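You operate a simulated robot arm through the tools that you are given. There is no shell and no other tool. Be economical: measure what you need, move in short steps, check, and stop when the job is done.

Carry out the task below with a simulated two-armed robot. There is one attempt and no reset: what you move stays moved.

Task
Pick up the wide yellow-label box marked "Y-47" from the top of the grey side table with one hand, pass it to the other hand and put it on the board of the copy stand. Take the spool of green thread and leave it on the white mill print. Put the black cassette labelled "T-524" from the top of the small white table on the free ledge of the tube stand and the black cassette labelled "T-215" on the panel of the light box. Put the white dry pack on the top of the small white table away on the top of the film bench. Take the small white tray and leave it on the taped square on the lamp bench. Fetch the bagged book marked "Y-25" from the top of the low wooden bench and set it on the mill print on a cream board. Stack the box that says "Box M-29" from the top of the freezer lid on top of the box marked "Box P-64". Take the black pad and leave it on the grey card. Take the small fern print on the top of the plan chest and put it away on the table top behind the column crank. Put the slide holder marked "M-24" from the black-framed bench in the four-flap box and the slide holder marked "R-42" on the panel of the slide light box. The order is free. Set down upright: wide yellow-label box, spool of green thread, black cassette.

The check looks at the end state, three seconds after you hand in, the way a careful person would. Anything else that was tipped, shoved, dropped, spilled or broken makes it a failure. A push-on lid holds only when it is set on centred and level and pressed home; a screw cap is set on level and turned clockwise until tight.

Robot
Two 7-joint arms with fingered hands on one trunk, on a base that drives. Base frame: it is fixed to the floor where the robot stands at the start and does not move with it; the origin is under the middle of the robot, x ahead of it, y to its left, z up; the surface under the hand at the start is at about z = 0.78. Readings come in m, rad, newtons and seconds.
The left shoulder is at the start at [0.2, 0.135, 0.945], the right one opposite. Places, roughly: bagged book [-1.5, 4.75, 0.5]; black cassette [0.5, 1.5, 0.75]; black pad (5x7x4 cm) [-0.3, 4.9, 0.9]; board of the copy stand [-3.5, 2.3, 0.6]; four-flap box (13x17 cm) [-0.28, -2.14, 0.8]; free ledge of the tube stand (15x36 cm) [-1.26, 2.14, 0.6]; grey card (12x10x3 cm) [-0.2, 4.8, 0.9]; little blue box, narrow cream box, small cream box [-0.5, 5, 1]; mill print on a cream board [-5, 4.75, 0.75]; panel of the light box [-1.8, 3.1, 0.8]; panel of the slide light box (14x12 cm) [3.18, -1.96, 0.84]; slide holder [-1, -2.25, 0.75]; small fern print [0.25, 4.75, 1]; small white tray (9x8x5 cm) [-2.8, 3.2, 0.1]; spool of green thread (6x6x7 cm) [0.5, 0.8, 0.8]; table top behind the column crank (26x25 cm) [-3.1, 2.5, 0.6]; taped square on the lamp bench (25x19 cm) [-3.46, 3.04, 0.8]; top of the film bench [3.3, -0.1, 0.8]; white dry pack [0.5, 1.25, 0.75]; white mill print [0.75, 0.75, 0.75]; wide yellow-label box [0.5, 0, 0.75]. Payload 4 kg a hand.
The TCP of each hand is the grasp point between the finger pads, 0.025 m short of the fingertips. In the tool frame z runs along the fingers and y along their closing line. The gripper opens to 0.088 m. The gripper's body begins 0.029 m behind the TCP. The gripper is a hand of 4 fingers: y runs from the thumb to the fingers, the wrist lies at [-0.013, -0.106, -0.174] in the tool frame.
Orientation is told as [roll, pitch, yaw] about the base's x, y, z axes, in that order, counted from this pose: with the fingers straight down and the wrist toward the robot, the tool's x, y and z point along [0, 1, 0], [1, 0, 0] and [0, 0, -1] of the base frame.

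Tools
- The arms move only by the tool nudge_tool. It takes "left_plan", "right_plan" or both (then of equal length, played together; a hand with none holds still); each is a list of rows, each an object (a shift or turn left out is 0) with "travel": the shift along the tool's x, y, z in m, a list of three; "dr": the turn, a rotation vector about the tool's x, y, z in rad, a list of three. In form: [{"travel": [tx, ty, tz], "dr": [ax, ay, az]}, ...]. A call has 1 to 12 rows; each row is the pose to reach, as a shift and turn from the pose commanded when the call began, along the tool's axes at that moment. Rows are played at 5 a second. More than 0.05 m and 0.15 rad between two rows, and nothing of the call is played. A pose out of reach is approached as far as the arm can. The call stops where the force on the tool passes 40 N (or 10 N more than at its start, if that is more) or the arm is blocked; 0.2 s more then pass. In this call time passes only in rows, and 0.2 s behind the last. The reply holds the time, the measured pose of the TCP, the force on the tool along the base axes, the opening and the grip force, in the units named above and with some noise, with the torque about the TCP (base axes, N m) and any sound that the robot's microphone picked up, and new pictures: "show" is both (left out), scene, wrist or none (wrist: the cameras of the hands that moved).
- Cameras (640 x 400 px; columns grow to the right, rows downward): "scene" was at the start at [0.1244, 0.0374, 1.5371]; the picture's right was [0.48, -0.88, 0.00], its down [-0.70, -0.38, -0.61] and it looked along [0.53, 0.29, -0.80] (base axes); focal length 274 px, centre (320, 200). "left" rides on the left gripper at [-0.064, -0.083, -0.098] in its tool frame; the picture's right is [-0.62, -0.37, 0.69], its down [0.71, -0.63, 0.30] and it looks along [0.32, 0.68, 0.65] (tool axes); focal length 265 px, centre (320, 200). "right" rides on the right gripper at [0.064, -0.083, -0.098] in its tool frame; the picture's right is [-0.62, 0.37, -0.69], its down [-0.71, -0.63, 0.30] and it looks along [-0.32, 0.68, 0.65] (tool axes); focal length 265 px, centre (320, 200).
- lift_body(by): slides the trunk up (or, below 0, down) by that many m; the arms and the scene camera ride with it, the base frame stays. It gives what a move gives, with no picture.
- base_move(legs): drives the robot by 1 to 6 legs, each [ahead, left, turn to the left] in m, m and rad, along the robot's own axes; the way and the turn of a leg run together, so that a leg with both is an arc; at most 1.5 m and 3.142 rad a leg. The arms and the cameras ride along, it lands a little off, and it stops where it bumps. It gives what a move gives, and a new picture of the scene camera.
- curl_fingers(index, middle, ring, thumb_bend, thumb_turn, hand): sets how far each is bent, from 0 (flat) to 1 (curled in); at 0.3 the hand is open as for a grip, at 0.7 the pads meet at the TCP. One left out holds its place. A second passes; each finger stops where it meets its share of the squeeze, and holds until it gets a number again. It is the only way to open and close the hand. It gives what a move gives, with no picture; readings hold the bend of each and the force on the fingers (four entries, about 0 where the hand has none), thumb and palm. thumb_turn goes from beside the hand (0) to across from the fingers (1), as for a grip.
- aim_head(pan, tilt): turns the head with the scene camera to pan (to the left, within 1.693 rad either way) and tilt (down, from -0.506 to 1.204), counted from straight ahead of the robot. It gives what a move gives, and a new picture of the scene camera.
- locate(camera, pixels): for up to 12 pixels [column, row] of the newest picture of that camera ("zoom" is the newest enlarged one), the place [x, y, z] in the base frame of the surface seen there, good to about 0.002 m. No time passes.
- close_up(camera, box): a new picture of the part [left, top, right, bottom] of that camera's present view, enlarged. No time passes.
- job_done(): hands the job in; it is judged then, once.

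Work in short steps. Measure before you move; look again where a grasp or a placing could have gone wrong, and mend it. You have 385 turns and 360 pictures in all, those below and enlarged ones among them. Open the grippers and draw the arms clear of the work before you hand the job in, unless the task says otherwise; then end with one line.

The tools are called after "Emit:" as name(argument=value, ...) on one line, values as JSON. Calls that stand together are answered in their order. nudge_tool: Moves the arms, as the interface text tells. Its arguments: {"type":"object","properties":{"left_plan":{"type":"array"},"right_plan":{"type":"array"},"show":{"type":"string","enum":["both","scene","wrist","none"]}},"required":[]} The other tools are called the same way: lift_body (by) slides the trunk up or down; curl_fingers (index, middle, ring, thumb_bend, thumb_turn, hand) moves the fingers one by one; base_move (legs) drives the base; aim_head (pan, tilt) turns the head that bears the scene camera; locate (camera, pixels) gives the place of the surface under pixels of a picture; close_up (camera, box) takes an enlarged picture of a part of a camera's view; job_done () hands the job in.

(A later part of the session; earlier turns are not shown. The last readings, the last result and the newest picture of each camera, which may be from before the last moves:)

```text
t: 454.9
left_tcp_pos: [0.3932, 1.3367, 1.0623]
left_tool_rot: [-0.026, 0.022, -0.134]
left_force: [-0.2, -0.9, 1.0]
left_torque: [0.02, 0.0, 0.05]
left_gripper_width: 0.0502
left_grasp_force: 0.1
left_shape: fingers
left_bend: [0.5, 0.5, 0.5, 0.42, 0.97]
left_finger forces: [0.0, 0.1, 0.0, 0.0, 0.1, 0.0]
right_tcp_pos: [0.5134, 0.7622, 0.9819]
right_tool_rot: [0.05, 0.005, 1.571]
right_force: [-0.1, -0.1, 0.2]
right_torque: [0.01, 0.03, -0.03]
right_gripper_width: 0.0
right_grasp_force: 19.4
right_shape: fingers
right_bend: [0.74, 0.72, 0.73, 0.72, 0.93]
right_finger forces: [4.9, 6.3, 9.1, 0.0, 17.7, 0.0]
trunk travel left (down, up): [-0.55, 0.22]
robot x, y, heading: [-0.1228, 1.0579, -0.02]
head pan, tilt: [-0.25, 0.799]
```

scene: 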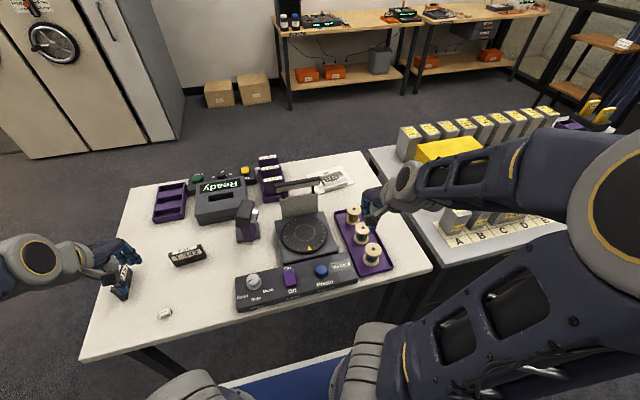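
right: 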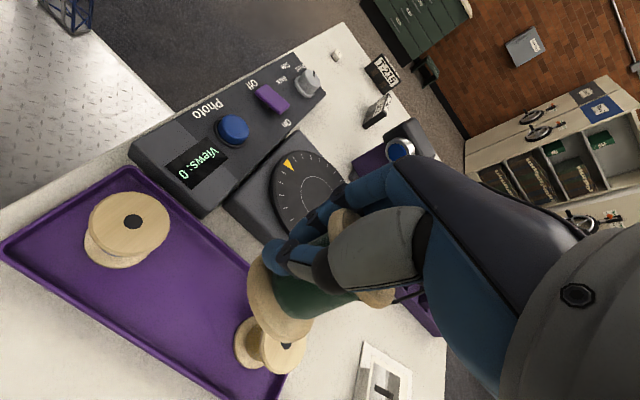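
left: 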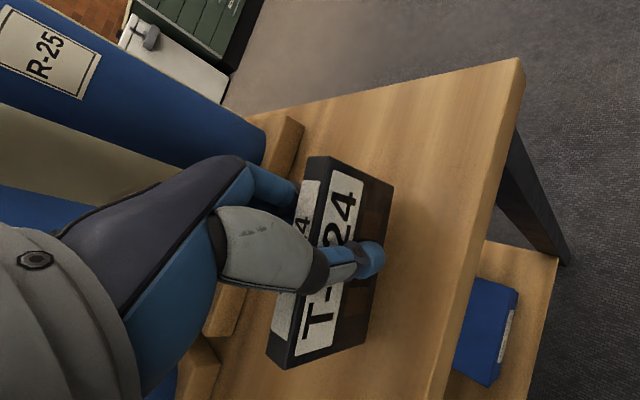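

The green spool is held upright. I shift the base and carry it above the mill print.

Emit:
base_move(legs=[[0.05, -0.08, 0.02]])

Emit:
nudge_tool(right_plan=[{"travel": [-0.041, 0.012, 0]}, {"travel": [-0.082, 0.024, 0]}, {"travel": [-0.123, 0.036, 0]}, {"travel": [-0.164, 0.048, 0]}, {"travel": [-0.205, 0.06, 0]}, {"travel": [-0.246, 0.072, 0]}, {"travel": [-0.28, 0.085, 0.0]}, {"travel": [-0.28, 0.085, 0.04]}, {"travel": [-0.28, 0.085, 0.08]}], show="both")

```text
t: 456.1
left_tcp_pos: [0.4363, 1.2647, 1.0631]
left_tool_rot: [-0.027, 0.022, -0.116]
left_force: [-0.7, -0.9, 0.1]
left_torque: [0.01, -0.01, -0.01]
left_gripper_width: 0.05
left_grasp_force: 0.0
left_shape: fingers
left_bend: [0.5, 0.5, 0.5, 0.42, 0.97]
left_finger forces: [0.0, 0.0, 0.0, 0.1, 0.0, 0.0]
right_tcp_pos: [0.5675, 0.693, 0.9822]
right_tool_rot: [0.052, 0.007, 1.59]
right_force: [0.6, 0.0, 0.0]
right_torque: [0.03, 0.03, 0.03]
right_gripper_width: 0.0
right_grasp_force: 18.6
right_shape: fingers
right_bend: [0.74, 0.72, 0.73, 0.72, 0.93]
right_finger forces: [5.0, 6.4, 9.0, 0.0, 17.7, 0.1]
trunk travel left (down, up): [-0.55, 0.22]
robot x, y, heading: [-0.0692, 0.9779, -0.001]
head pan, tilt: [-0.25, 0.799]
```

scene: 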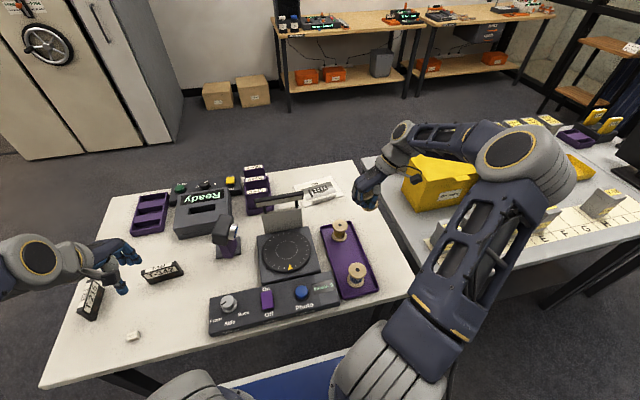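

```text
t: 458.1
left_tcp_pos: [0.4358, 1.2648, 1.064]
left_tool_rot: [-0.028, 0.02, -0.116]
left_force: [0.3, -0.3, 0.1]
left_torque: [0.01, 0.01, -0.03]
left_gripper_width: 0.0498
left_grasp_force: 0.0
left_shape: fingers
left_bend: [0.5, 0.5, 0.5, 0.42, 0.97]
left_finger forces: [0.0, 0.0, 0.0, 0.1, 0.0, 0.1]
right_tcp_pos: [0.7686, 0.7786, 0.8959]
right_tool_rot: [0.049, 0.007, 1.589]
right_force: [0.2, 0.7, 0.6]
right_torque: [0.01, -0.02, -0.01]
right_gripper_width: 0.0
right_grasp_force: 17.3
right_shape: fingers
right_bend: [0.74, 0.72, 0.73, 0.72, 0.93]
right_finger forces: [4.1, 5.7, 8.8, 0.0, 16.4, 0.1]
right hand out of reach, approached as far as the arm can: row 5, 6, 7, 8, 9
trunk travel left (down, up): [-0.55, 0.22]
robot x, y, heading: [-0.0728, 0.9772, 0.005]
head pan, tilt: [-0.25, 0.799]
```

scene: 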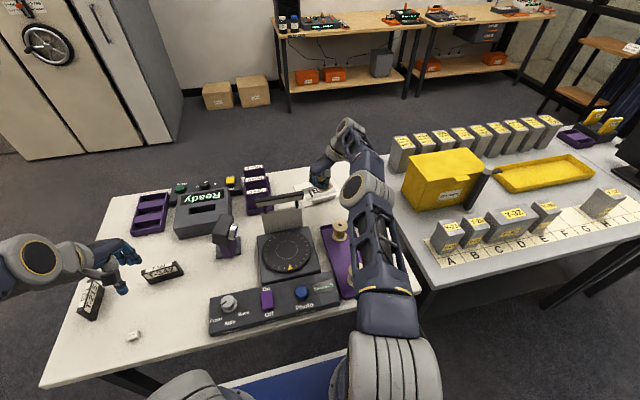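
right: 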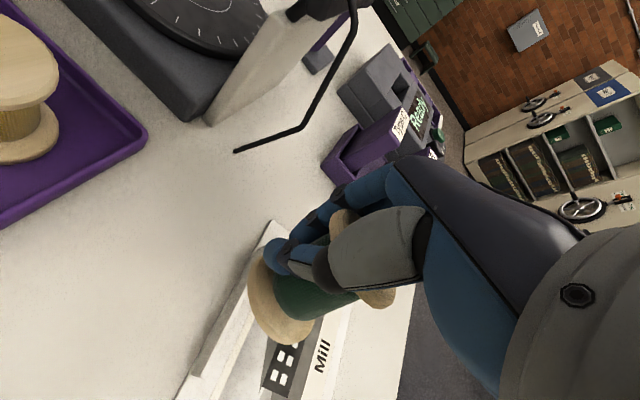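

The reach ends at x≈0.77. I check the rod and lip positions before driving slightly forward.

Emit:
locate(camera="right", pixels=[[240, 150], [300, 125], [350, 40], [262, 235], [210, 370], [225, 375], [290, 375], [340, 340], [275, 340], [380, 380]])

```text
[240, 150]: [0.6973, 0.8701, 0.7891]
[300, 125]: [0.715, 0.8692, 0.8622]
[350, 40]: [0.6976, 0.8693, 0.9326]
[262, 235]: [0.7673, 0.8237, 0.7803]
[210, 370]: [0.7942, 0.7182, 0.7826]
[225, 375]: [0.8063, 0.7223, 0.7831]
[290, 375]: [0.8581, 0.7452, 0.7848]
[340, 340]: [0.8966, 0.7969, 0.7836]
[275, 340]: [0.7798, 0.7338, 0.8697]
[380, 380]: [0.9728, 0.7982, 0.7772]
```

Rod is behind the path. I drive ahead 0.07 m.

Emit:
base_move(legs=[[0.07, -0.008, 0]])

Emit:
nudge_tool(right_plan=[{"travel": [0, 0, 0.02]}, {"travel": [0, 0, 0.035]}], show="wrist")

```text
t: 459.1
left_tcp_pos: [0.507, 1.2572, 1.0626]
left_tool_rot: [-0.027, 0.022, -0.114]
left_force: [0.6, -0.4, 0.3]
left_torque: [-0.02, 0.01, -0.03]
left_gripper_width: 0.0502
left_grasp_force: 0.0
left_shape: fingers
left_bend: [0.5, 0.5, 0.5, 0.42, 0.97]
left_finger forces: [0.0, 0.0, 0.1, 0.0, 0.0, 0.1]
right_tcp_pos: [0.8383, 0.7711, 0.893]
right_tool_rot: [0.05, 0.006, 1.591]
right_force: [0.8, 0.5, 0.0]
right_torque: [-0.01, 0.03, 0.04]
right_gripper_width: 0.0
right_grasp_force: 17.5
right_shape: fingers
right_bend: [0.74, 0.72, 0.73, 0.72, 0.93]
right_finger forces: [4.1, 5.7, 8.8, 0.0, 16.4, 0.0]
trunk travel left (down, up): [-0.55, 0.22]
robot x, y, heading: [-0.0029, 0.9703, 0.0]
head pan, tilt: [-0.25, 0.799]
```

scene: 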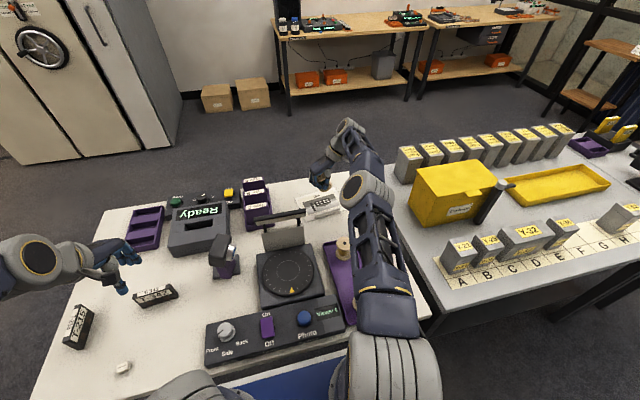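

```text
t: 459.7
left_tcp_pos: [0.5074, 1.2564, 1.064]
left_tool_rot: [-0.028, 0.02, -0.115]
left_force: [-0.5, 0.1, -0.4]
left_torque: [-0.03, -0.04, -0.01]
left_gripper_width: 0.0501
left_grasp_force: 0.1
left_shape: fingers
left_bend: [0.5, 0.5, 0.5, 0.42, 0.97]
left_finger forces: [0.0, 0.1, 0.1, 0.2, 0.0, 0.0]
right_tcp_pos: [0.8369, 0.7708, 0.8584]
right_tool_rot: [0.051, 0.006, 1.591]
right_force: [0.1, 0.1, 0.2]
right_torque: [0.01, 0.0, 0.04]
right_gripper_width: 0.0002
right_grasp_force: 16.9
right_shape: fingers
right_bend: [0.74, 0.72, 0.73, 0.72, 0.93]
right_finger forces: [4.1, 5.8, 8.6, 0.1, 16.4, 0.0]
trunk travel left (down, up): [-0.55, 0.22]
robot x, y, heading: [-0.0012, 0.971, 0.003]
head pan, tilt: [-0.25, 0.799]
```

right: 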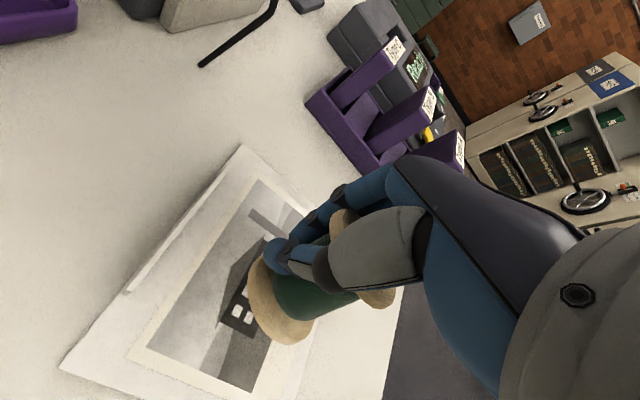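

I level the hand and lower the spool onto the print.

Emit:
nudge_tool(right_plan=[{"travel": [0, 0, 0.008], "dr": [-0.05, 0, 0]}, {"travel": [0, 0, 0.016], "dr": [-0.05, 0, 0]}, {"travel": [0, 0, 0.021], "dr": [-0.05, 0, 0]}], show="none")

Emit:
nudge_tool(right_plan=[{"travel": [0, 0, 0.002]}, {"travel": [0, 0, 0.004]}], show="wrist")

```text
t: 460.5
left_tcp_pos: [0.5084, 1.2565, 1.063]
left_tool_rot: [-0.028, 0.021, -0.116]
left_force: [0.8, 0.4, 0.2]
left_torque: [0.01, -0.01, -0.02]
left_gripper_width: 0.05
left_grasp_force: 0.0
left_shape: fingers
left_bend: [0.5, 0.5, 0.5, 0.42, 0.97]
left_finger forces: [0.0, 0.1, 0.1, 0.0, 0.0, 0.1]
right_tcp_pos: [0.8314, 0.7702, 0.8389]
right_tool_rot: [0.051, -0.044, 1.587]
right_force: [0.0, 0.6, -1.4]
right_torque: [0.03, -0.01, 0.03]
right_gripper_width: 0.0
right_grasp_force: 17.6
right_shape: fingers
right_bend: [0.75, 0.72, 0.73, 0.72, 0.93]
right_finger forces: [3.9, 5.6, 8.7, 0.0, 16.2, 0.0]
right hand out of reach, approached as far as the arm can: row 2, 3
trunk travel left (down, up): [-0.55, 0.22]
robot x, y, heading: [0.0012, 0.9665, 0.002]
head pan, tilt: [-0.25, 0.799]
```

```text
t: 461.1
left_tcp_pos: [0.5068, 1.2561, 1.0624]
left_tool_rot: [-0.028, 0.021, -0.115]
left_force: [1.1, 1.0, 0.0]
left_torque: [0.0, -0.01, -0.02]
left_gripper_width: 0.0502
left_grasp_force: 0.1
left_shape: fingers
left_bend: [0.5, 0.5, 0.5, 0.42, 0.97]
left_finger forces: [0.1, 0.0, 0.0, 0.0, 0.0, 0.0]
right_tcp_pos: [0.8302, 0.7706, 0.8343]
right_tool_rot: [0.051, -0.042, 1.587]
right_force: [0.3, -0.6, -1.0]
right_torque: [0.02, 0.0, -0.03]
right_gripper_width: 0.0
right_grasp_force: 17.2
right_shape: fingers
right_bend: [0.75, 0.72, 0.73, 0.72, 0.93]
right_finger forces: [4.0, 5.7, 8.7, 0.0, 16.2, 0.0]
trunk travel left (down, up): [-0.55, 0.22]
robot x, y, heading: [0.0005, 0.9711, 0.001]
head pan, tilt: [-0.25, 0.799]
```

right: 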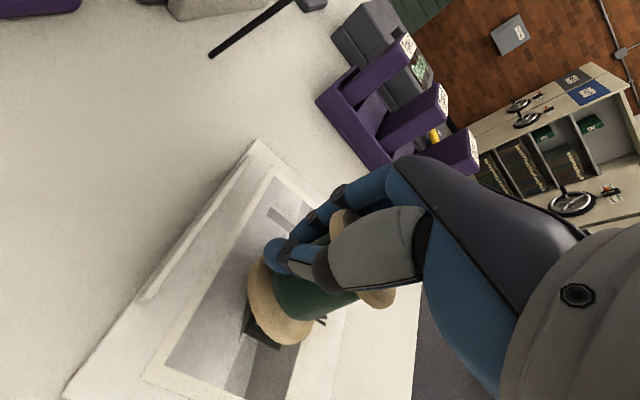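

I now see the proper axes: I correct both tilts and look for contact.

Emit:
nudge_tool(right_plan=[{"travel": [0, 0, -0.004], "dr": [0.022, -0.025, 0]}, {"travel": [0, 0, -0.004], "dr": [0.043, -0.05, 0]}, {"travel": [0, 0, 0.0], "dr": [0.043, -0.05, 0]}], show="wrist")

```text
t: 461.9
left_tcp_pos: [0.5083, 1.2567, 1.064]
left_tool_rot: [-0.028, 0.022, -0.114]
left_force: [-0.7, 0.6, -0.6]
left_torque: [0.01, -0.03, -0.03]
left_gripper_width: 0.0499
left_grasp_force: 0.1
left_shape: fingers
left_bend: [0.5, 0.5, 0.5, 0.42, 0.97]
left_finger forces: [0.1, 0.0, 0.0, 0.0, 0.0, 0.0]
right_tcp_pos: [0.8399, 0.7685, 0.8309]
right_tool_rot: [0.002, 0.001, 1.59]
right_force: [-0.1, -0.4, 0.0]
right_torque: [0.0, 0.03, -0.01]
right_gripper_width: 0.0003
right_grasp_force: 16.7
right_shape: fingers
right_bend: [0.75, 0.72, 0.73, 0.72, 0.93]
right_finger forces: [3.9, 5.7, 8.7, 0.0, 16.1, 0.0]
right hand out of reach, approached as far as the arm can: row 1, 2, 3
trunk travel left (down, up): [-0.55, 0.22]
robot x, y, heading: [0.0013, 0.9687, 0.002]
head pan, tilt: [-0.25, 0.799]
```

right: 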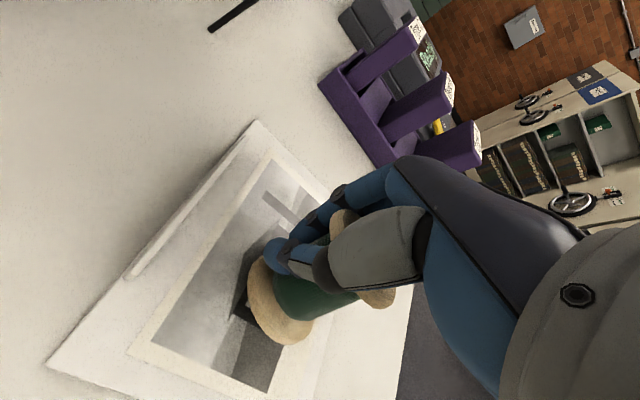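

I measure the spool's lower flange height.

Emit:
locate(camera="right", pixels=[[256, 272], [258, 300], [275, 330], [305, 338], [380, 296], [345, 218], [240, 310], [250, 335]])

```text
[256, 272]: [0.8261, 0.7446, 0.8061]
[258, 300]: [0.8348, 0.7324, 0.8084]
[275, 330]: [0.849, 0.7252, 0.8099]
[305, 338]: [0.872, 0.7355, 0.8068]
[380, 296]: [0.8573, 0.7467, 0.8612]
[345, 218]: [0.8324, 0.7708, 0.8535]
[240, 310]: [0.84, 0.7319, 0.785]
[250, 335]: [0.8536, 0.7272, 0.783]
```

The spool sits ~1.3 cm above the print still. I lower 1.2 cm and feel for contact.

Emit:
nudge_tool(right_plan=[{"travel": [0, 0, 0.006]}, {"travel": [0, 0, 0.01]}, {"travel": [0, 0, 0.0125]}], show="none")

```text
t: 462.7
left_tcp_pos: [0.5083, 1.2582, 1.0641]
left_tool_rot: [-0.028, 0.021, -0.114]
left_force: [0.0, -0.5, 0.1]
left_torque: [0.01, 0.01, 0.03]
left_gripper_width: 0.05
left_grasp_force: 0.1
left_shape: fingers
left_bend: [0.5, 0.5, 0.5, 0.42, 0.97]
left_finger forces: [0.0, 0.1, 0.0, 0.0, 0.0, 0.0]
right_tcp_pos: [0.8412, 0.7683, 0.8244]
right_tool_rot: [-0.004, -0.001, 1.589]
right_force: [-4.1, 2.3, 28.3]
right_torque: [0.12, -0.25, 0.05]
right_gripper_width: 0.0
right_grasp_force: 19.2
right_shape: fingers
right_bend: [0.75, 0.73, 0.74, 0.74, 0.92]
right_finger forces: [3.4, 6.3, 8.9, 0.0, 20.7, 0.1]
trunk travel left (down, up): [-0.55, 0.22]
robot x, y, heading: [-0.0036, 0.9686, 0.003]
head pan, tilt: [-0.25, 0.799]
```

Firm contact. I ease up 3 mm and open the hand, then lift.

Emit:
nudge_tool(right_plan=[{"travel": [0, 0, -0.003]}], show="none")

Emit:
curl_fingers(hand="right", index=0.36, middle=0.36, ring=0.36, thumb_bend=0.34)

Emit:
nudge_tool(right_plan=[{"travel": [0, 0, -0.03]}, {"travel": [0, 0, -0.07]}, {"travel": [0, 0, -0.11]}, {"travel": [0, 0, -0.15]}], show="wrist")

```text
t: 463.1
left_tcp_pos: [0.5075, 1.2573, 1.0639]
left_tool_rot: [-0.028, 0.021, -0.114]
left_force: [-0.2, -0.4, 0.8]
left_torque: [-0.03, 0.0, 0.0]
left_gripper_width: 0.0503
left_grasp_force: 0.1
left_shape: fingers
left_bend: [0.5, 0.5, 0.5, 0.42, 0.97]
left_finger forces: [0.0, 0.0, 0.1, 0.0, 0.0, 0.0]
right_tcp_pos: [0.8397, 0.7676, 0.8243]
right_tool_rot: [-0.001, -0.001, 1.586]
right_force: [0.4, 4.2, 21.1]
right_torque: [0.17, -0.37, 0.05]
right_gripper_width: 0.0001
right_grasp_force: 18.7
right_shape: fingers
right_bend: [0.75, 0.73, 0.74, 0.74, 0.92]
right_finger forces: [3.0, 6.5, 9.9, 0.1, 17.9, 0.0]
trunk travel left (down, up): [-0.55, 0.22]
robot x, y, heading: [-0.0015, 0.969, 0.002]
head pan, tilt: [-0.25, 0.799]
```

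```text
t: 464.1
left_tcp_pos: [0.5089, 1.2565, 1.0629]
left_tool_rot: [-0.028, 0.021, -0.114]
left_force: [0.5, -0.3, 0.2]
left_torque: [-0.03, 0.0, 0.0]
left_gripper_width: 0.05
left_grasp_force: 0.0
left_shape: fingers
left_bend: [0.5, 0.5, 0.5, 0.42, 0.97]
left_finger forces: [0.0, 0.1, 0.0, 0.1, 0.0, 0.0]
right_tcp_pos: [0.84, 0.7671, 0.8227]
right_tool_rot: [-0.001, 0.001, 1.589]
right_force: [-0.1, 0.6, -0.4]
right_torque: [-0.01, -0.01, 0.0]
right_gripper_width: 0.0738
right_grasp_force: 0.0
right_shape: fingers
right_bend: [0.36, 0.36, 0.36, 0.34, 0.97]
right_finger forces: [0.0, 0.0, 0.0, 0.0, 0.1, 0.0]
trunk travel left (down, up): [-0.55, 0.22]
robot x, y, heading: [0.0, 0.9679, 0.005]
head pan, tilt: [-0.25, 0.799]
```

```text
t: 465.1
left_tcp_pos: [0.508, 1.2566, 1.0624]
left_tool_rot: [-0.028, 0.022, -0.116]
left_force: [0.0, -0.1, 0.7]
left_torque: [-0.01, 0.01, 0.01]
left_gripper_width: 0.0503
left_grasp_force: 0.0
left_shape: fingers
left_bend: [0.5, 0.5, 0.5, 0.42, 0.97]
left_finger forces: [0.0, 0.0, 0.1, 0.1, 0.0, 0.1]
right_tcp_pos: [0.8438, 0.7668, 0.9727]
right_tool_rot: [0.003, -0.003, 1.589]
right_force: [-0.8, 0.6, 0.1]
right_torque: [0.01, 0.02, 0.03]
right_gripper_width: 0.0737
right_grasp_force: 0.1
right_shape: fingers
right_bend: [0.36, 0.36, 0.36, 0.34, 0.97]
right_finger forces: [0.0, 0.0, 0.0, 0.1, 0.0, 0.0]
trunk travel left (down, up): [-0.55, 0.22]
robot x, y, heading: [0.0039, 0.9687, 0.005]
head pan, tilt: [-0.25, 0.799]
```

right: 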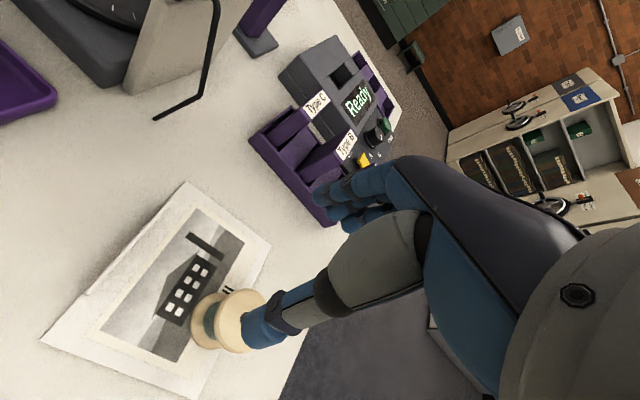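

I verify the spool's location on the print.

Emit:
locate(camera="right", pixels=[[205, 325], [240, 318], [215, 345], [188, 185], [45, 340], [195, 395], [268, 245]])

```text
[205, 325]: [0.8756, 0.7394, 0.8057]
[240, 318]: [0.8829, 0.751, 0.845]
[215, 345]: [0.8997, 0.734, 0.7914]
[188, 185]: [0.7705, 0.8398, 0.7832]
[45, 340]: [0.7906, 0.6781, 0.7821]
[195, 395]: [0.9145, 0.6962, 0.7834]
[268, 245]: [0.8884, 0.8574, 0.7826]
```

The spool stands upright but near the print's far edge (x≈0.885; edge ≈0.905). I'll regrip it with the hand turned to default and set it nearer the middle.

Emit:
nudge_tool(right_plan=[{"travel": [-0.003, -0.001, 0], "dr": [0, 0, 0.145]}, {"travel": [-0.006, -0.003, 0], "dr": [0, 0, 0.289]}, {"travel": [-0.01, -0.004, 0], "dr": [0, 0, 0.433]}, {"travel": [-0.013, -0.006, 0], "dr": [0, 0, 0.578]}, {"travel": [-0.017, -0.007, 0], "dr": [0, 0, 0.722]}, {"travel": [-0.02, -0.009, 0], "dr": [0, 0, 0.867]}, {"travel": [-0.024, -0.01, 0], "dr": [0, 0, 1.011]}, {"travel": [-0.027, -0.011, 0], "dr": [0, 0, 1.156]}, {"travel": [-0.031, -0.013, 0], "dr": [0, 0, 1.3]}, {"travel": [-0.034, -0.015, 0], "dr": [0, 0, 1.445]}, {"travel": [-0.038, -0.016, 0.01], "dr": [0, 0, 1.589]}], show="wrist")

```text
t: 467.5
left_tcp_pos: [0.5077, 1.2568, 1.0631]
left_tool_rot: [-0.027, 0.021, -0.116]
left_force: [0.1, 0.3, 0.0]
left_torque: [0.02, -0.01, -0.01]
left_gripper_width: 0.0501
left_grasp_force: 0.1
left_shape: fingers
left_bend: [0.5, 0.5, 0.5, 0.42, 0.97]
left_finger forces: [0.1, 0.1, 0.0, 0.0, 0.0, 0.0]
right_tcp_pos: [0.9767, 0.7374, 0.9723]
right_tool_rot: [0.002, 0.002, -0.005]
right_force: [0.5, -0.7, -0.7]
right_torque: [-0.03, 0.01, 0.0]
right_gripper_width: 0.0738
right_grasp_force: 0.0
right_shape: fingers
right_bend: [0.36, 0.36, 0.36, 0.34, 0.97]
right_finger forces: [0.1, 0.0, 0.1, 0.1, 0.1, 0.1]
right hand out of reach, approached as far as the arm can: row 1, 2, 3, 4, 5, 6, 7, 8, 9, 10, 11
trunk travel left (down, up): [-0.55, 0.22]
robot x, y, heading: [0.0031, 0.9692, 0.005]
head pan, tilt: [-0.25, 0.799]
```

right: 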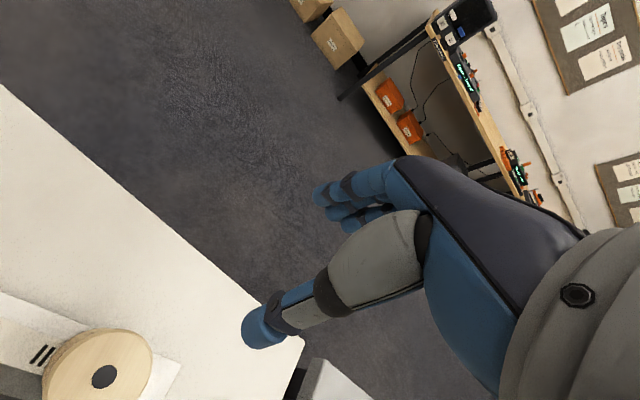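

I locate the spool's centre again, and move over it.

Emit:
locate(camera="right", pixels=[[104, 377], [75, 350], [140, 350], [85, 395]])

Emit:
nudge_tool(right_plan=[{"travel": [0.005, -0.035, 0]}, {"travel": [0.01, -0.07, 0]}, {"travel": [0.0136, -0.0927, 0]}], show="wrist")

```text
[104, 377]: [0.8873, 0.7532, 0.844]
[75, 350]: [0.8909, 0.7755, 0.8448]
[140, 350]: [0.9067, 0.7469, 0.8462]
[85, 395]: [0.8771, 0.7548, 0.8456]
```

```text
t: 468.3
left_tcp_pos: [0.5085, 1.2563, 1.0638]
left_tool_rot: [-0.027, 0.022, -0.116]
left_force: [0.6, 0.6, -0.4]
left_torque: [-0.01, -0.01, 0.01]
left_gripper_width: 0.0502
left_grasp_force: 0.1
left_shape: fingers
left_bend: [0.5, 0.5, 0.5, 0.42, 0.97]
left_finger forces: [0.0, 0.0, 0.0, 0.0, 0.0, 0.0]
right_tcp_pos: [0.9743, 0.7304, 0.9867]
right_tool_rot: [0.0, 0.002, 0.001]
right_force: [-0.3, 0.0, 0.1]
right_torque: [0.02, 0.03, 0.0]
right_gripper_width: 0.0739
right_grasp_force: 0.0
right_shape: fingers
right_bend: [0.36, 0.36, 0.36, 0.34, 0.97]
right_finger forces: [0.1, 0.0, 0.0, 0.0, 0.1, 0.0]
right hand out of reach, approached as far as the arm can: row 1, 2, 3
trunk travel left (down, up): [-0.55, 0.22]
robot x, y, heading: [0.0047, 0.9689, 0.002]
head pan, tilt: [-0.25, 0.799]
```

right: 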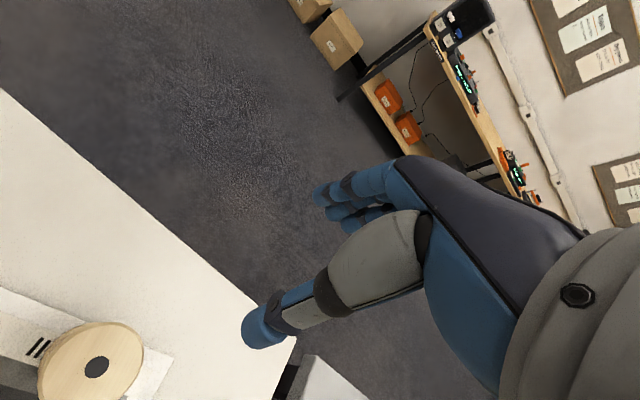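

The arm reports out of reach, probably a wound-up posture; I pull back further and see where it goes.

Emit:
nudge_tool(right_plan=[{"travel": [0, -0.04, -0.02]}, {"travel": [0, -0.08, -0.04]}, {"travel": [0, -0.12, -0.06]}, {"travel": [0, -0.16, -0.08]}, {"travel": [0, -0.2, -0.08]}], show="none")

```text
t: 469.5
left_tcp_pos: [0.5085, 1.2567, 1.0632]
left_tool_rot: [-0.027, 0.021, -0.116]
left_force: [1.3, 0.1, -0.5]
left_torque: [-0.03, 0.03, 0.0]
left_gripper_width: 0.0497
left_grasp_force: 0.0
left_shape: fingers
left_bend: [0.5, 0.5, 0.5, 0.42, 0.97]
left_finger forces: [0.1, 0.1, 0.0, 0.0, 0.0, 0.0]
right_tcp_pos: [0.949, 0.7042, 1.0987]
right_tool_rot: [-0.001, 0.002, -0.002]
right_force: [-0.5, -0.1, -0.1]
right_torque: [0.01, -0.02, -0.01]
right_gripper_width: 0.0738
right_grasp_force: 0.1
right_shape: fingers
right_bend: [0.36, 0.36, 0.36, 0.34, 0.97]
right_finger forces: [0.1, 0.0, 0.0, 0.1, 0.0, 0.0]
right hand out of reach, approached as far as the arm can: row 1, 2, 3, 4, 5
trunk travel left (down, up): [-0.55, 0.22]
robot x, y, heading: [0.0006, 0.966, 0.004]
head pan, tilt: [-0.25, 0.799]
```

Still stuck at this posture; I rotate the wrist back partway (as it was before) and then pull in.

Emit:
nudge_tool(right_plan=[{"travel": [0, 0, 0], "dr": [0, 0, -0.145]}, {"travel": [0, 0, 0], "dr": [0, 0, -0.29]}, {"travel": [0, 0, 0], "dr": [0, 0, -0.435]}, {"travel": [0, 0, 0], "dr": [0, 0, -0.58]}, {"travel": [0, 0, 0], "dr": [0, 0, -0.725]}, {"travel": [0, 0, 0], "dr": [0, 0, -0.87]}, {"travel": [0, 0, 0], "dr": [0, 0, -1.0]}], show="none")

```text
t: 471.1
left_tcp_pos: [0.5076, 1.2569, 1.0637]
left_tool_rot: [-0.028, 0.021, -0.115]
left_force: [0.7, -0.5, -0.3]
left_torque: [0.01, 0.0, 0.01]
left_gripper_width: 0.05
left_grasp_force: 0.1
left_shape: fingers
left_bend: [0.5, 0.5, 0.5, 0.42, 0.97]
left_finger forces: [0.0, 0.1, 0.1, 0.0, 0.0, 0.1]
right_tcp_pos: [0.8769, 0.7354, 1.1034]
right_tool_rot: [0.001, 0.0, 1.003]
right_force: [0.0, 0.5, 0.0]
right_torque: [0.04, 0.02, 0.03]
right_gripper_width: 0.0741
right_grasp_force: 0.0
right_shape: fingers
right_bend: [0.36, 0.36, 0.36, 0.34, 0.97]
right_finger forces: [0.0, 0.0, 0.0, 0.0, 0.0, 0.1]
right hand out of reach, approached as far as the arm can: row 1, 2, 3, 4, 5, 6, 7
trunk travel left (down, up): [-0.55, 0.22]
robot x, y, heading: [-0.0006, 0.9713, -0.001]
head pan, tilt: [-0.25, 0.799]
```

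I suspect the straight-elbow posture; I command a sideways and downward move to get it to bend.

Emit:
nudge_tool(right_plan=[{"travel": [-0.04, -0.02, 0.02]}, {"travel": [-0.08, -0.04, 0.04]}, {"travel": [-0.12, -0.06, 0.06]}, {"travel": [-0.16, -0.08, 0.06]}, {"travel": [-0.2, -0.1, 0.06]}, {"travel": [-0.24, -0.12, 0.06]}], show="scene")

```text
t: 472.5
left_tcp_pos: [0.5078, 1.2578, 1.0628]
left_tool_rot: [-0.028, 0.02, -0.114]
left_force: [-0.8, 0.6, -0.4]
left_torque: [-0.02, 0.0, 0.0]
left_gripper_width: 0.0498
left_grasp_force: 0.0
left_shape: fingers
left_bend: [0.5, 0.5, 0.5, 0.42, 0.97]
left_finger forces: [0.1, 0.0, 0.0, 0.0, 0.0, 0.0]
right_tcp_pos: [0.8437, 0.6113, 1.0271]
right_tool_rot: [-0.001, 0.002, 1.001]
right_force: [-0.2, 0.2, 0.2]
right_torque: [-0.02, 0.06, 0.01]
right_gripper_width: 0.074
right_grasp_force: 0.0
right_shape: fingers
right_bend: [0.36, 0.36, 0.36, 0.34, 0.98]
right_finger forces: [0.0, 0.1, 0.0, 0.0, 0.0, 0.0]
right hand out of reach, approached as far as the arm can: row 1, 2, 3, 4, 5, 6
trunk travel left (down, up): [-0.55, 0.22]
robot x, y, heading: [0.003, 0.9722, 0.004]
head pan, tilt: [-0.25, 0.799]
```

scene: 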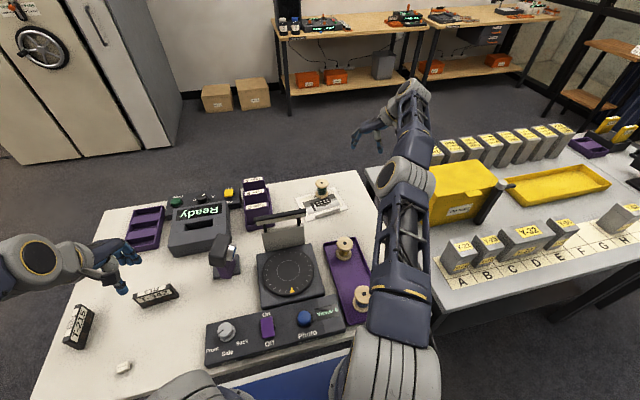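

I command a long pull-back (0.5 m toward the robot) in one go to bring the commanded pose inside reach.

Emit:
nudge_tool(right_plan=[{"travel": [0.035, -0.0225, 0]}, {"travel": [0.07, -0.045, 0]}, {"travel": [0.105, -0.0675, 0]}, {"travel": [0.14, -0.09, 0]}, {"travel": [0.175, -0.1125, 0]}, {"travel": [0.21, -0.135, 0]}, {"travel": [0.245, -0.1575, 0]}, {"travel": [0.28, -0.18, 0]}, {"travel": [0.315, -0.2025, 0]}, {"travel": [0.35, -0.225, 0]}, {"travel": [0.385, -0.2475, 0]}, {"travel": [0.42, -0.27, 0]}], show="none")

```text
t: 475.1
left_tcp_pos: [0.5082, 1.2585, 1.0626]
left_tool_rot: [-0.027, 0.021, -0.113]
left_force: [0.5, 0.2, -0.9]
left_torque: [0.01, -0.02, 0.0]
left_gripper_width: 0.0501
left_grasp_force: 0.1
left_shape: fingers
left_bend: [0.5, 0.5, 0.5, 0.42, 0.97]
left_finger forces: [0.0, 0.0, 0.0, 0.0, 0.0, 0.0]
right_tcp_pos: [0.5446, 0.3324, 1.06]
right_tool_rot: [0.001, 0.0, 1.003]
right_force: [0.4, 0.9, -0.1]
right_torque: [-0.04, 0.05, 0.01]
right_gripper_width: 0.074
right_grasp_force: 0.0
right_shape: fingers
right_bend: [0.36, 0.36, 0.36, 0.34, 0.98]
right_finger forces: [0.1, 0.0, 0.0, 0.0, 0.0, 0.0]
right hand out of reach, approached as far as the arm can: row 1, 2, 3, 4, 5, 6, 7, 8, 9, 10, 11, 12
trunk travel left (down, up): [-0.55, 0.22]
robot x, y, heading: [0.0016, 0.9727, 0.009]
head pan, tilt: [-0.25, 0.799]
```

The commanded pose lies too far right; I bring it left by 0.35 m.

Emit:
nudge_tool(right_plan=[{"travel": [0.022, 0.034, 0]}, {"travel": [0.044, 0.067, 0]}, {"travel": [0.065, 0.101, 0]}, {"travel": [0.087, 0.134, 0]}, {"travel": [0.108, 0.168, 0]}, {"travel": [0.13, 0.202, 0]}, {"travel": [0.151, 0.235, 0]}, {"travel": [0.173, 0.269, 0]}, {"travel": [0.19, 0.295, 0]}], show="none")

```text
t: 477.1
left_tcp_pos: [0.5077, 1.2564, 1.0625]
left_tool_rot: [-0.029, 0.02, -0.116]
left_force: [1.0, -0.1, 0.1]
left_torque: [-0.01, 0.01, -0.01]
left_gripper_width: 0.0499
left_grasp_force: 0.1
left_shape: fingers
left_bend: [0.5, 0.5, 0.5, 0.42, 0.97]
left_finger forces: [0.1, 0.1, 0.0, 0.0, 0.1, 0.0]
right_tcp_pos: [0.7303, 0.4831, 1.094]
right_tool_rot: [0.001, 0.001, 0.997]
right_force: [-0.6, 0.0, 0.7]
right_torque: [0.02, 0.01, -0.03]
right_gripper_width: 0.0742
right_grasp_force: 0.1
right_shape: fingers
right_bend: [0.36, 0.36, 0.36, 0.34, 0.98]
right_finger forces: [0.0, 0.0, 0.0, 0.1, 0.0, 0.0]
right hand out of reach, approached as far as the arm can: row 1, 2, 3, 4, 5, 6, 7, 8, 9
trunk travel left (down, up): [-0.55, 0.22]
robot x, y, heading: [0.0004, 0.9697, 0.001]
head pan, tilt: [-0.25, 0.799]
```

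The arm is stuck straight (singular elbow). I back away from the tables to free space and exercise it vertically.

Emit:
base_move(legs=[[-0.75, 0.1, 0]])

Emit:
nudge_tool(right_plan=[{"travel": [0, 0, 0.045]}, {"travel": [0, 0, 0.09]}, {"travel": [0, 0, 0.135]}, {"travel": [0, 0, 0.18]}, {"travel": [0, 0, 0.225]}, {"travel": [0, 0, 0.27]}, {"travel": [0, 0, 0.315]}, {"travel": [0, 0, 0.36]}, {"travel": [0, 0, 0.405]}, {"travel": [0, 0, 0.45]}, {"travel": [0, 0, 0.49]}], show="scene")

```text
t: 481.2
left_tcp_pos: [-0.2475, 1.3575, 1.0632]
left_tool_rot: [-0.028, 0.021, -0.113]
left_force: [-1.0, -0.1, -0.9]
left_torque: [0.01, 0.02, 0.04]
left_gripper_width: 0.0503
left_grasp_force: 0.2
left_shape: fingers
left_bend: [0.5, 0.5, 0.5, 0.42, 0.97]
left_finger forces: [0.1, 0.0, 0.0, 0.0, 0.0, 0.0]
right_tcp_pos: [-0.0241, 0.5836, 1.0934]
right_tool_rot: [0.002, 0.0, 1.005]
right_force: [0.7, -0.4, 0.3]
right_torque: [0.0, 0.0, 0.01]
right_gripper_width: 0.0743
right_grasp_force: 0.0
right_shape: fingers
right_bend: [0.36, 0.36, 0.36, 0.34, 0.98]
right_finger forces: [0.1, 0.0, 0.0, 0.0, 0.1, 0.0]
trunk travel left (down, up): [-0.55, 0.22]
robot x, y, heading: [-0.7557, 1.0702, 0.003]
head pan, tilt: [-0.25, 0.799]
```

scene: 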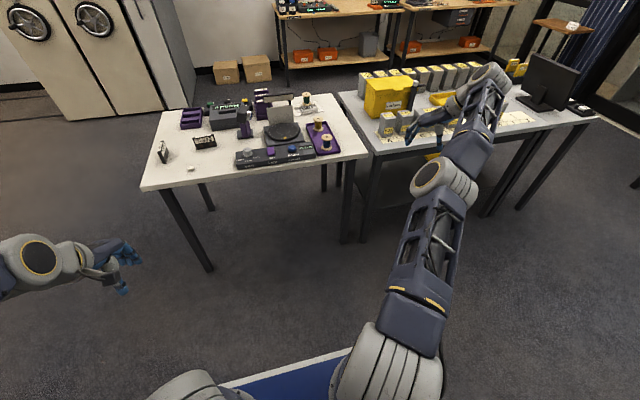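

```text
t: 483.6
left_tcp_pos: [-0.2475, 1.3573, 1.0634]
left_tool_rot: [-0.026, 0.02, -0.111]
left_force: [0.1, 0.4, 0.4]
left_torque: [0.0, 0.0, 0.02]
left_gripper_width: 0.05
left_grasp_force: 0.0
left_shape: fingers
left_bend: [0.5, 0.5, 0.5, 0.42, 0.97]
left_finger forces: [0.1, 0.1, 0.0, 0.1, 0.0, 0.0]
right_tcp_pos: [-0.046, 0.6129, 0.6393]
right_tool_rot: [0.002, 0.001, 1.003]
right_force: [0.4, -0.2, -0.3]
right_torque: [0.03, -0.01, 0.03]
right_gripper_width: 0.0742
right_grasp_force: 0.1
right_shape: fingers
right_bend: [0.36, 0.36, 0.36, 0.34, 0.98]
right_finger forces: [0.1, 0.0, 0.1, 0.0, 0.0, 0.0]
right hand out of reach, approached as far as the arm can: row 1, 2, 3, 4, 5, 6, 7, 9, 10, 11
trunk travel left (down, up): [-0.55, 0.22]
robot x, y, heading: [-0.7569, 1.0715, 0.003]
head pan, tilt: [-0.25, 0.799]
```

scene: 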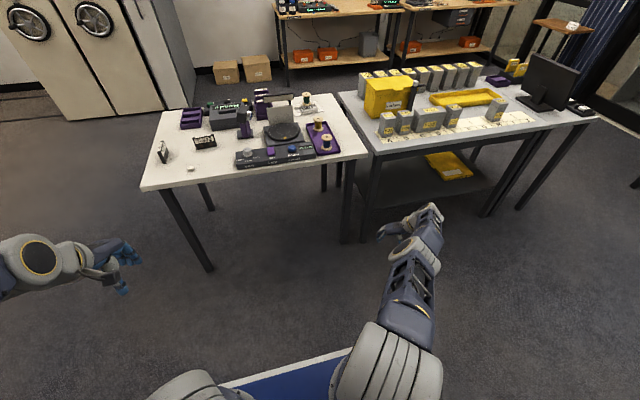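

Now commanded and measured agree. I bring the hand up and in to a compact pose and turn it back to default.

Emit:
nudge_tool(right_plan=[{"travel": [0.02, -0.02, -0.035], "dr": [0, 0, 0.05]}, {"travel": [0.04, -0.04, -0.07], "dr": [0, 0, 0.15]}, {"travel": [0.06, -0.05, -0.105], "dr": [0, 0, 0.25]}, {"travel": [0.08, -0.065, -0.14], "dr": [0, 0, 0.35]}, {"travel": [0.1, -0.075, -0.175], "dr": [0, 0, 0.45]}, {"travel": [0.12, -0.085, -0.21], "dr": [0, 0, 0.55]}, {"travel": [0.14, -0.1, -0.245], "dr": [0, 0, 0.65]}, {"travel": [0.155, -0.11, -0.28], "dr": [0, 0, 0.75]}, {"travel": [0.17, -0.12, -0.315], "dr": [0, 0, 0.85]}, {"travel": [0.185, -0.13, -0.35], "dr": [0, 0, 0.95]}, {"travel": [0.2, -0.14, -0.385], "dr": [0, 0, 1.0]}, {"travel": [0.21, -0.15, -0.42], "dr": [0, 0, 1.0]}], show="none")

```text
t: 486.2
left_tcp_pos: [-0.2482, 1.3575, 1.0633]
left_tool_rot: [-0.026, 0.02, -0.11]
left_force: [0.7, -1.3, -0.6]
left_torque: [0.03, -0.01, -0.02]
left_gripper_width: 0.0503
left_grasp_force: 0.2
left_shape: fingers
left_bend: [0.5, 0.5, 0.5, 0.42, 0.97]
left_finger forces: [0.0, 0.0, 0.0, 0.0, 0.0, 0.0]
right_tcp_pos: [-0.2014, 0.3503, 1.1308]
right_tool_rot: [0.004, 0.005, 0.006]
right_force: [-0.2, 0.1, -0.1]
right_torque: [0.01, 0.01, 0.0]
right_gripper_width: 0.0742
right_grasp_force: 0.1
right_shape: fingers
right_bend: [0.36, 0.36, 0.36, 0.34, 0.98]
right_finger forces: [0.0, 0.0, 0.0, 0.0, 0.1, 0.0]
right hand out of reach, approached as far as the arm can: row 1, 2, 3, 4, 5, 6, 7, 8, 9, 10, 11, 12
trunk travel left (down, up): [-0.55, 0.22]
robot x, y, heading: [-0.753, 1.066, 0.008]
head pan, tilt: [-0.25, 0.799]
```

The commanded pose is still off to the right; I add +0.35 m left and check.

Emit:
nudge_tool(right_plan=[{"travel": [0.045, -0.01, 0]}, {"travel": [0.09, -0.02, 0]}, {"travel": [0.135, -0.03, 0]}, {"travel": [0.18, -0.04, 0]}, {"travel": [0.225, -0.05, 0]}, {"travel": [0.27, -0.06, 0]}, {"travel": [0.315, -0.07, 0]}, {"travel": [0.36, -0.08, 0]}, {"travel": [0.405, -0.08, 0]}, {"travel": [0.45, -0.08, 0]}], show="none")

```text
t: 488.4
left_tcp_pos: [-0.2479, 1.3566, 1.064]
left_tool_rot: [-0.029, 0.021, -0.114]
left_force: [-0.1, -1.1, 0.8]
left_torque: [0.01, -0.02, 0.03]
left_gripper_width: 0.0501
left_grasp_force: 0.1
left_shape: fingers
left_bend: [0.5, 0.5, 0.5, 0.42, 0.97]
left_finger forces: [0.0, 0.1, 0.0, 0.0, 0.0, 0.0]
right_tcp_pos: [-0.0663, 0.5973, 1.3644]
right_tool_rot: [0.005, 0.003, 0.002]
right_force: [-0.8, -1.1, -0.8]
right_torque: [0.04, -0.05, 0.05]
right_gripper_width: 0.0743
right_grasp_force: 0.1
right_shape: fingers
right_bend: [0.36, 0.36, 0.36, 0.34, 0.98]
right_finger forces: [0.1, 0.1, 0.0, 0.0, 0.1, 0.1]
right hand out of reach, approached as far as the arm can: row 1, 2, 3, 4, 5, 6, 7, 8, 9, 10
trunk travel left (down, up): [-0.55, 0.22]
robot x, y, heading: [-0.7543, 1.0676, 0.001]
head pan, tilt: [-0.25, 0.799]
```

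I hold this inside-reach command for several rows to let the arm fold.

Emit:
nudge_tool(right_plan=[{"travel": [0, 0, 0.04]}, {"travel": [0, 0, 0.08]}, {"travel": [0, 0, 0.12]}, {"travel": [0, 0, 0.16]}, {"travel": [0, 0, 0.2]}, {"travel": [0, 0, 0.2]}, {"travel": [0, 0, 0.2]}, {"travel": [0, 0, 0.2]}, {"travel": [0, 0, 0.2]}, {"travel": [0, 0, 0.2]}, {"travel": [0, 0, 0.2]}, {"travel": [0, 0, 0.2]}], show="scene")

```text
t: 491.0
left_tcp_pos: [-0.2469, 1.3584, 1.0636]
left_tool_rot: [-0.028, 0.021, -0.112]
left_force: [0.7, -0.2, -0.9]
left_torque: [0.01, -0.03, -0.02]
left_gripper_width: 0.05
left_grasp_force: 0.0
left_shape: fingers
left_bend: [0.5, 0.5, 0.5, 0.42, 0.97]
left_finger forces: [0.0, 0.1, 0.0, 0.0, 0.0, 0.1]
right_tcp_pos: [0.0256, 0.5474, 1.204]
right_tool_rot: [0.001, 0.001, 0.003]
right_force: [-0.4, 1.0, 0.0]
right_torque: [-0.04, -0.02, 0.01]
right_gripper_width: 0.0744
right_grasp_force: 0.0
right_shape: fingers
right_bend: [0.36, 0.36, 0.36, 0.34, 0.98]
right_finger forces: [0.0, 0.0, 0.0, 0.1, 0.1, 0.1]
right hand out of reach, approached as far as the arm can: row 1, 2, 3, 4, 5, 6, 7, 8, 9, 10, 11, 12
trunk travel left (down, up): [-0.55, 0.22]
robot x, y, heading: [-0.7533, 1.072, 0.004]
head pan, tilt: [-0.25, 0.799]
```

scene: 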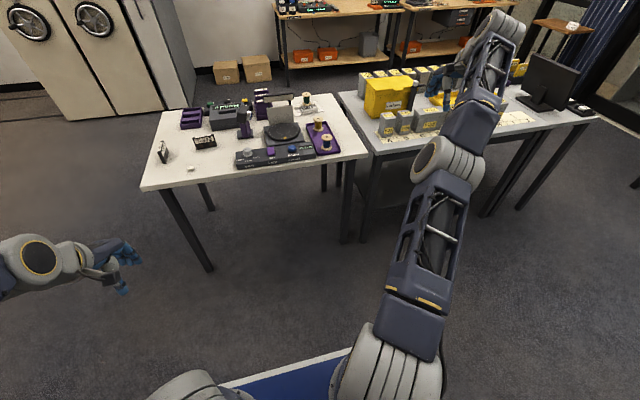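

My estimate says the commanded pose has drifted inside the body zone. I command the known-good pose (fwd 0.63, right 0.30, wrist to the right).

Emit:
nudge_tool(right_plan=[{"travel": [-0.0225, 0.0204, -0.0147], "dr": [0, 0, -0.131]}, {"travel": [-0.045, 0.0408, -0.0295], "dr": [0, 0, -0.262]}, {"travel": [-0.0675, 0.0612, -0.0442], "dr": [0, 0, -0.393]}, {"travel": [-0.09, 0.0817, -0.059], "dr": [0, 0, -0.523]}, {"travel": [-0.1125, 0.102, -0.0737], "dr": [0, 0, -0.654]}, {"travel": [-0.135, 0.1225, -0.0885], "dr": [0, 0, -0.785]}, {"travel": [-0.1575, 0.1429, -0.1032], "dr": [0, 0, -0.916]}, {"travel": [-0.18, 0.1633, -0.118], "dr": [0, 0, -1.047]}, {"travel": [-0.2025, 0.1837, -0.1327], "dr": [0, 0, -1.178]}, {"travel": [-0.225, 0.2042, -0.1475], "dr": [0, 0, -1.309]}, {"travel": [-0.2475, 0.2246, -0.1622], "dr": [0, 0, -1.44]}, {"travel": [-0.27, 0.245, -0.177], "dr": [0, 0, -1.571]}], show="none")

```text
t: 493.6
left_tcp_pos: [-0.2476, 1.3583, 1.0622]
left_tool_rot: [-0.028, 0.024, -0.111]
left_force: [0.0, -0.4, 0.6]
left_torque: [-0.03, 0.04, -0.04]
left_gripper_width: 0.0499
left_grasp_force: 0.1
left_shape: fingers
left_bend: [0.5, 0.5, 0.5, 0.42, 0.97]
left_finger forces: [0.1, 0.0, 0.1, 0.1, 0.0, 0.0]
right_tcp_pos: [-0.1128, 0.6243, 1.1346]
right_tool_rot: [-0.002, 0.0, 1.519]
right_force: [0.6, 1.6, -0.3]
right_torque: [-0.05, 0.02, 0.03]
right_gripper_width: 0.0742
right_grasp_force: 0.1
right_shape: fingers
right_bend: [0.36, 0.36, 0.36, 0.34, 0.98]
right_finger forces: [0.0, 0.0, 0.0, 0.1, 0.0, 0.0]
right hand out of reach, approached as far as the arm can: row 1, 2, 3, 4, 5, 6, 7, 8, 9, 10, 11, 12
trunk travel left (down, up): [-0.55, 0.22]
robot x, y, heading: [-0.7551, 1.0673, 0.006]
head pan, tilt: [-0.25, 0.799]
```

It's getting closer. I repeat a small hold to see if it converges.

Emit:
nudge_tool(right_plan=[{"travel": [0, 0, 0.01]}, {"travel": [0, 0, 0.02]}, {"travel": [0, 0, 0.03]}, {"travel": [0, 0, 0.03]}, {"travel": [0, 0, 0.03]}, {"travel": [0, 0, 0.03]}], show="none")

```text
t: 495.0
left_tcp_pos: [-0.2483, 1.3571, 1.0616]
left_tool_rot: [-0.029, 0.02, -0.111]
left_force: [0.5, 0.8, -0.1]
left_torque: [-0.01, 0.02, 0.02]
left_gripper_width: 0.05
left_grasp_force: 0.1
left_shape: fingers
left_bend: [0.5, 0.5, 0.5, 0.42, 0.97]
left_finger forces: [0.0, 0.0, 0.0, 0.0, 0.0, 0.0]
right_tcp_pos: [-0.1179, 0.6252, 1.1048]
right_tool_rot: [-0.001, -0.002, 1.513]
right_force: [-0.6, -0.1, 0.7]
right_torque: [0.03, 0.0, -0.01]
right_gripper_width: 0.0746
right_grasp_force: 0.0
right_shape: fingers
right_bend: [0.36, 0.36, 0.36, 0.34, 0.98]
right_finger forces: [0.0, 0.0, 0.1, 0.1, 0.0, 0.1]
trunk travel left (down, up): [-0.55, 0.22]
robot x, y, heading: [-0.754, 1.0688, 0.003]
head pan, tilt: [-0.25, 0.799]
```

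Now the pose is consistent and reachable. I move it left to a comfortable spot and then rotate back to default slowly.

Emit:
nudge_tool(right_plan=[{"travel": [0, 0.04, 0]}, {"travel": [0, 0.08, 0]}, {"travel": [0, 0.12, 0]}, {"travel": [0, 0.145, 0], "dr": [0, 0, 0.1]}, {"travel": [0, 0.145, 0], "dr": [0, 0, 0.22]}, {"travel": [0, 0.145, 0], "dr": [0, 0, 0.34]}, {"travel": [0, 0.145, 0], "dr": [0, 0, 0.46]}, {"travel": [0, 0.145, 0], "dr": [0, 0, 0.58]}, {"travel": [0, 0.145, 0], "dr": [0, 0, 0.7]}, {"travel": [0, 0.145, 0], "dr": [0, 0, 0.82]}, {"travel": [0, 0.145, 0], "dr": [0, 0, 0.94]}, {"travel": [0, 0.145, 0], "dr": [0, 0, 1.06]}], show="none")

```text
t: 497.6
left_tcp_pos: [-0.2483, 1.3571, 1.0638]
left_tool_rot: [-0.028, 0.02, -0.113]
left_force: [0.2, -0.3, 0.4]
left_torque: [-0.01, -0.02, 0.01]
left_gripper_width: 0.05
left_grasp_force: 0.1
left_shape: fingers
left_bend: [0.5, 0.5, 0.5, 0.42, 0.97]
left_finger forces: [0.1, 0.1, 0.0, 0.0, 0.0, 0.1]
right_tcp_pos: [-0.1097, 0.7719, 1.1043]
right_tool_rot: [0.001, 0.0, 0.452]
right_force: [0.5, -0.1, 1.0]
right_torque: [-0.03, 0.0, -0.01]
right_gripper_width: 0.0744
right_grasp_force: 0.0
right_shape: fingers
right_bend: [0.36, 0.36, 0.36, 0.34, 0.98]
right_finger forces: [0.1, 0.0, 0.1, 0.1, 0.0, 0.0]
trunk travel left (down, up): [-0.55, 0.22]
robot x, y, heading: [-0.7532, 1.0673, 0.001]
head pan, tilt: [-0.25, 0.799]
```

Recovered. I finish the rotation to default and drive back to the table for the spool.

Emit:
nudge_tool(right_plan=[{"travel": [0, 0, 0], "dr": [0, 0, 0.12]}, {"travel": [0, 0, 0], "dr": [0, 0, 0.24]}, {"travel": [0, 0, 0], "dr": [0, 0, 0.35]}, {"travel": [0, 0, 0], "dr": [0, 0, 0.452]}], show="none")

Emit:
base_move(legs=[[0.72, -0.1, 0]])

```text
t: 498.6
left_tcp_pos: [-0.2472, 1.3572, 1.0633]
left_tool_rot: [-0.027, 0.022, -0.112]
left_force: [-0.1, 0.5, 0.8]
left_torque: [0.01, 0.01, 0.01]
left_gripper_width: 0.0499
left_grasp_force: 0.1
left_shape: fingers
left_bend: [0.5, 0.5, 0.5, 0.42, 0.97]
left_finger forces: [0.1, 0.1, 0.0, 0.0, 0.0, 0.1]
right_tcp_pos: [-0.1094, 0.7718, 1.105]
right_tool_rot: [0.002, 0.001, -0.001]
right_force: [0.8, 0.3, 0.0]
right_torque: [0.02, 0.04, -0.01]
right_gripper_width: 0.0742
right_grasp_force: 0.1
right_shape: fingers
right_bend: [0.36, 0.36, 0.36, 0.34, 0.98]
right_finger forces: [0.0, 0.0, 0.1, 0.1, 0.1, 0.0]
trunk travel left (down, up): [-0.55, 0.22]
robot x, y, heading: [-0.7556, 1.0689, 0.006]
head pan, tilt: [-0.25, 0.799]
```

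```text
t: 502.6
left_tcp_pos: [0.4744, 1.265, 1.064]
left_tool_rot: [-0.028, 0.021, -0.1]
left_force: [0.4, -0.3, -0.6]
left_torque: [-0.01, 0.0, 0.0]
left_gripper_width: 0.0499
left_grasp_force: 0.1
left_shape: fingers
left_bend: [0.5, 0.5, 0.5, 0.42, 0.97]
left_finger forces: [0.1, 0.1, 0.0, 0.1, 0.1, 0.0]
right_tcp_pos: [0.6191, 0.6819, 1.1049]
right_tool_rot: [0.001, -0.001, 0.012]
right_force: [0.7, -0.4, -0.4]
right_torque: [-0.01, -0.01, -0.02]
right_gripper_width: 0.0744
right_grasp_force: 0.0
right_shape: fingers
right_bend: [0.36, 0.36, 0.36, 0.34, 0.98]
right_finger forces: [0.0, 0.0, 0.0, 0.0, 0.1, 0.0]
trunk travel left (down, up): [-0.55, 0.22]
robot x, y, heading: [-0.0292, 0.9757, 0.02]
head pan, tilt: [-0.25, 0.799]
```

scene: 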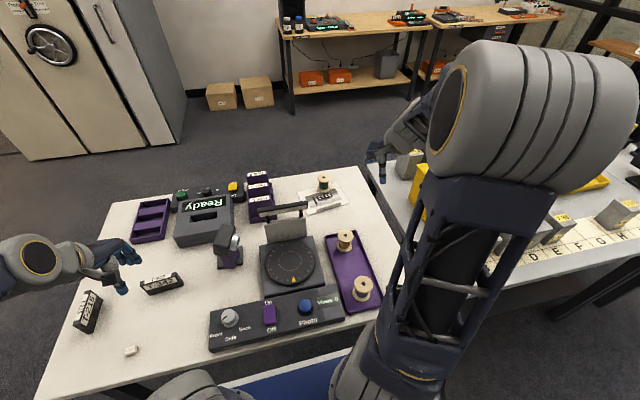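

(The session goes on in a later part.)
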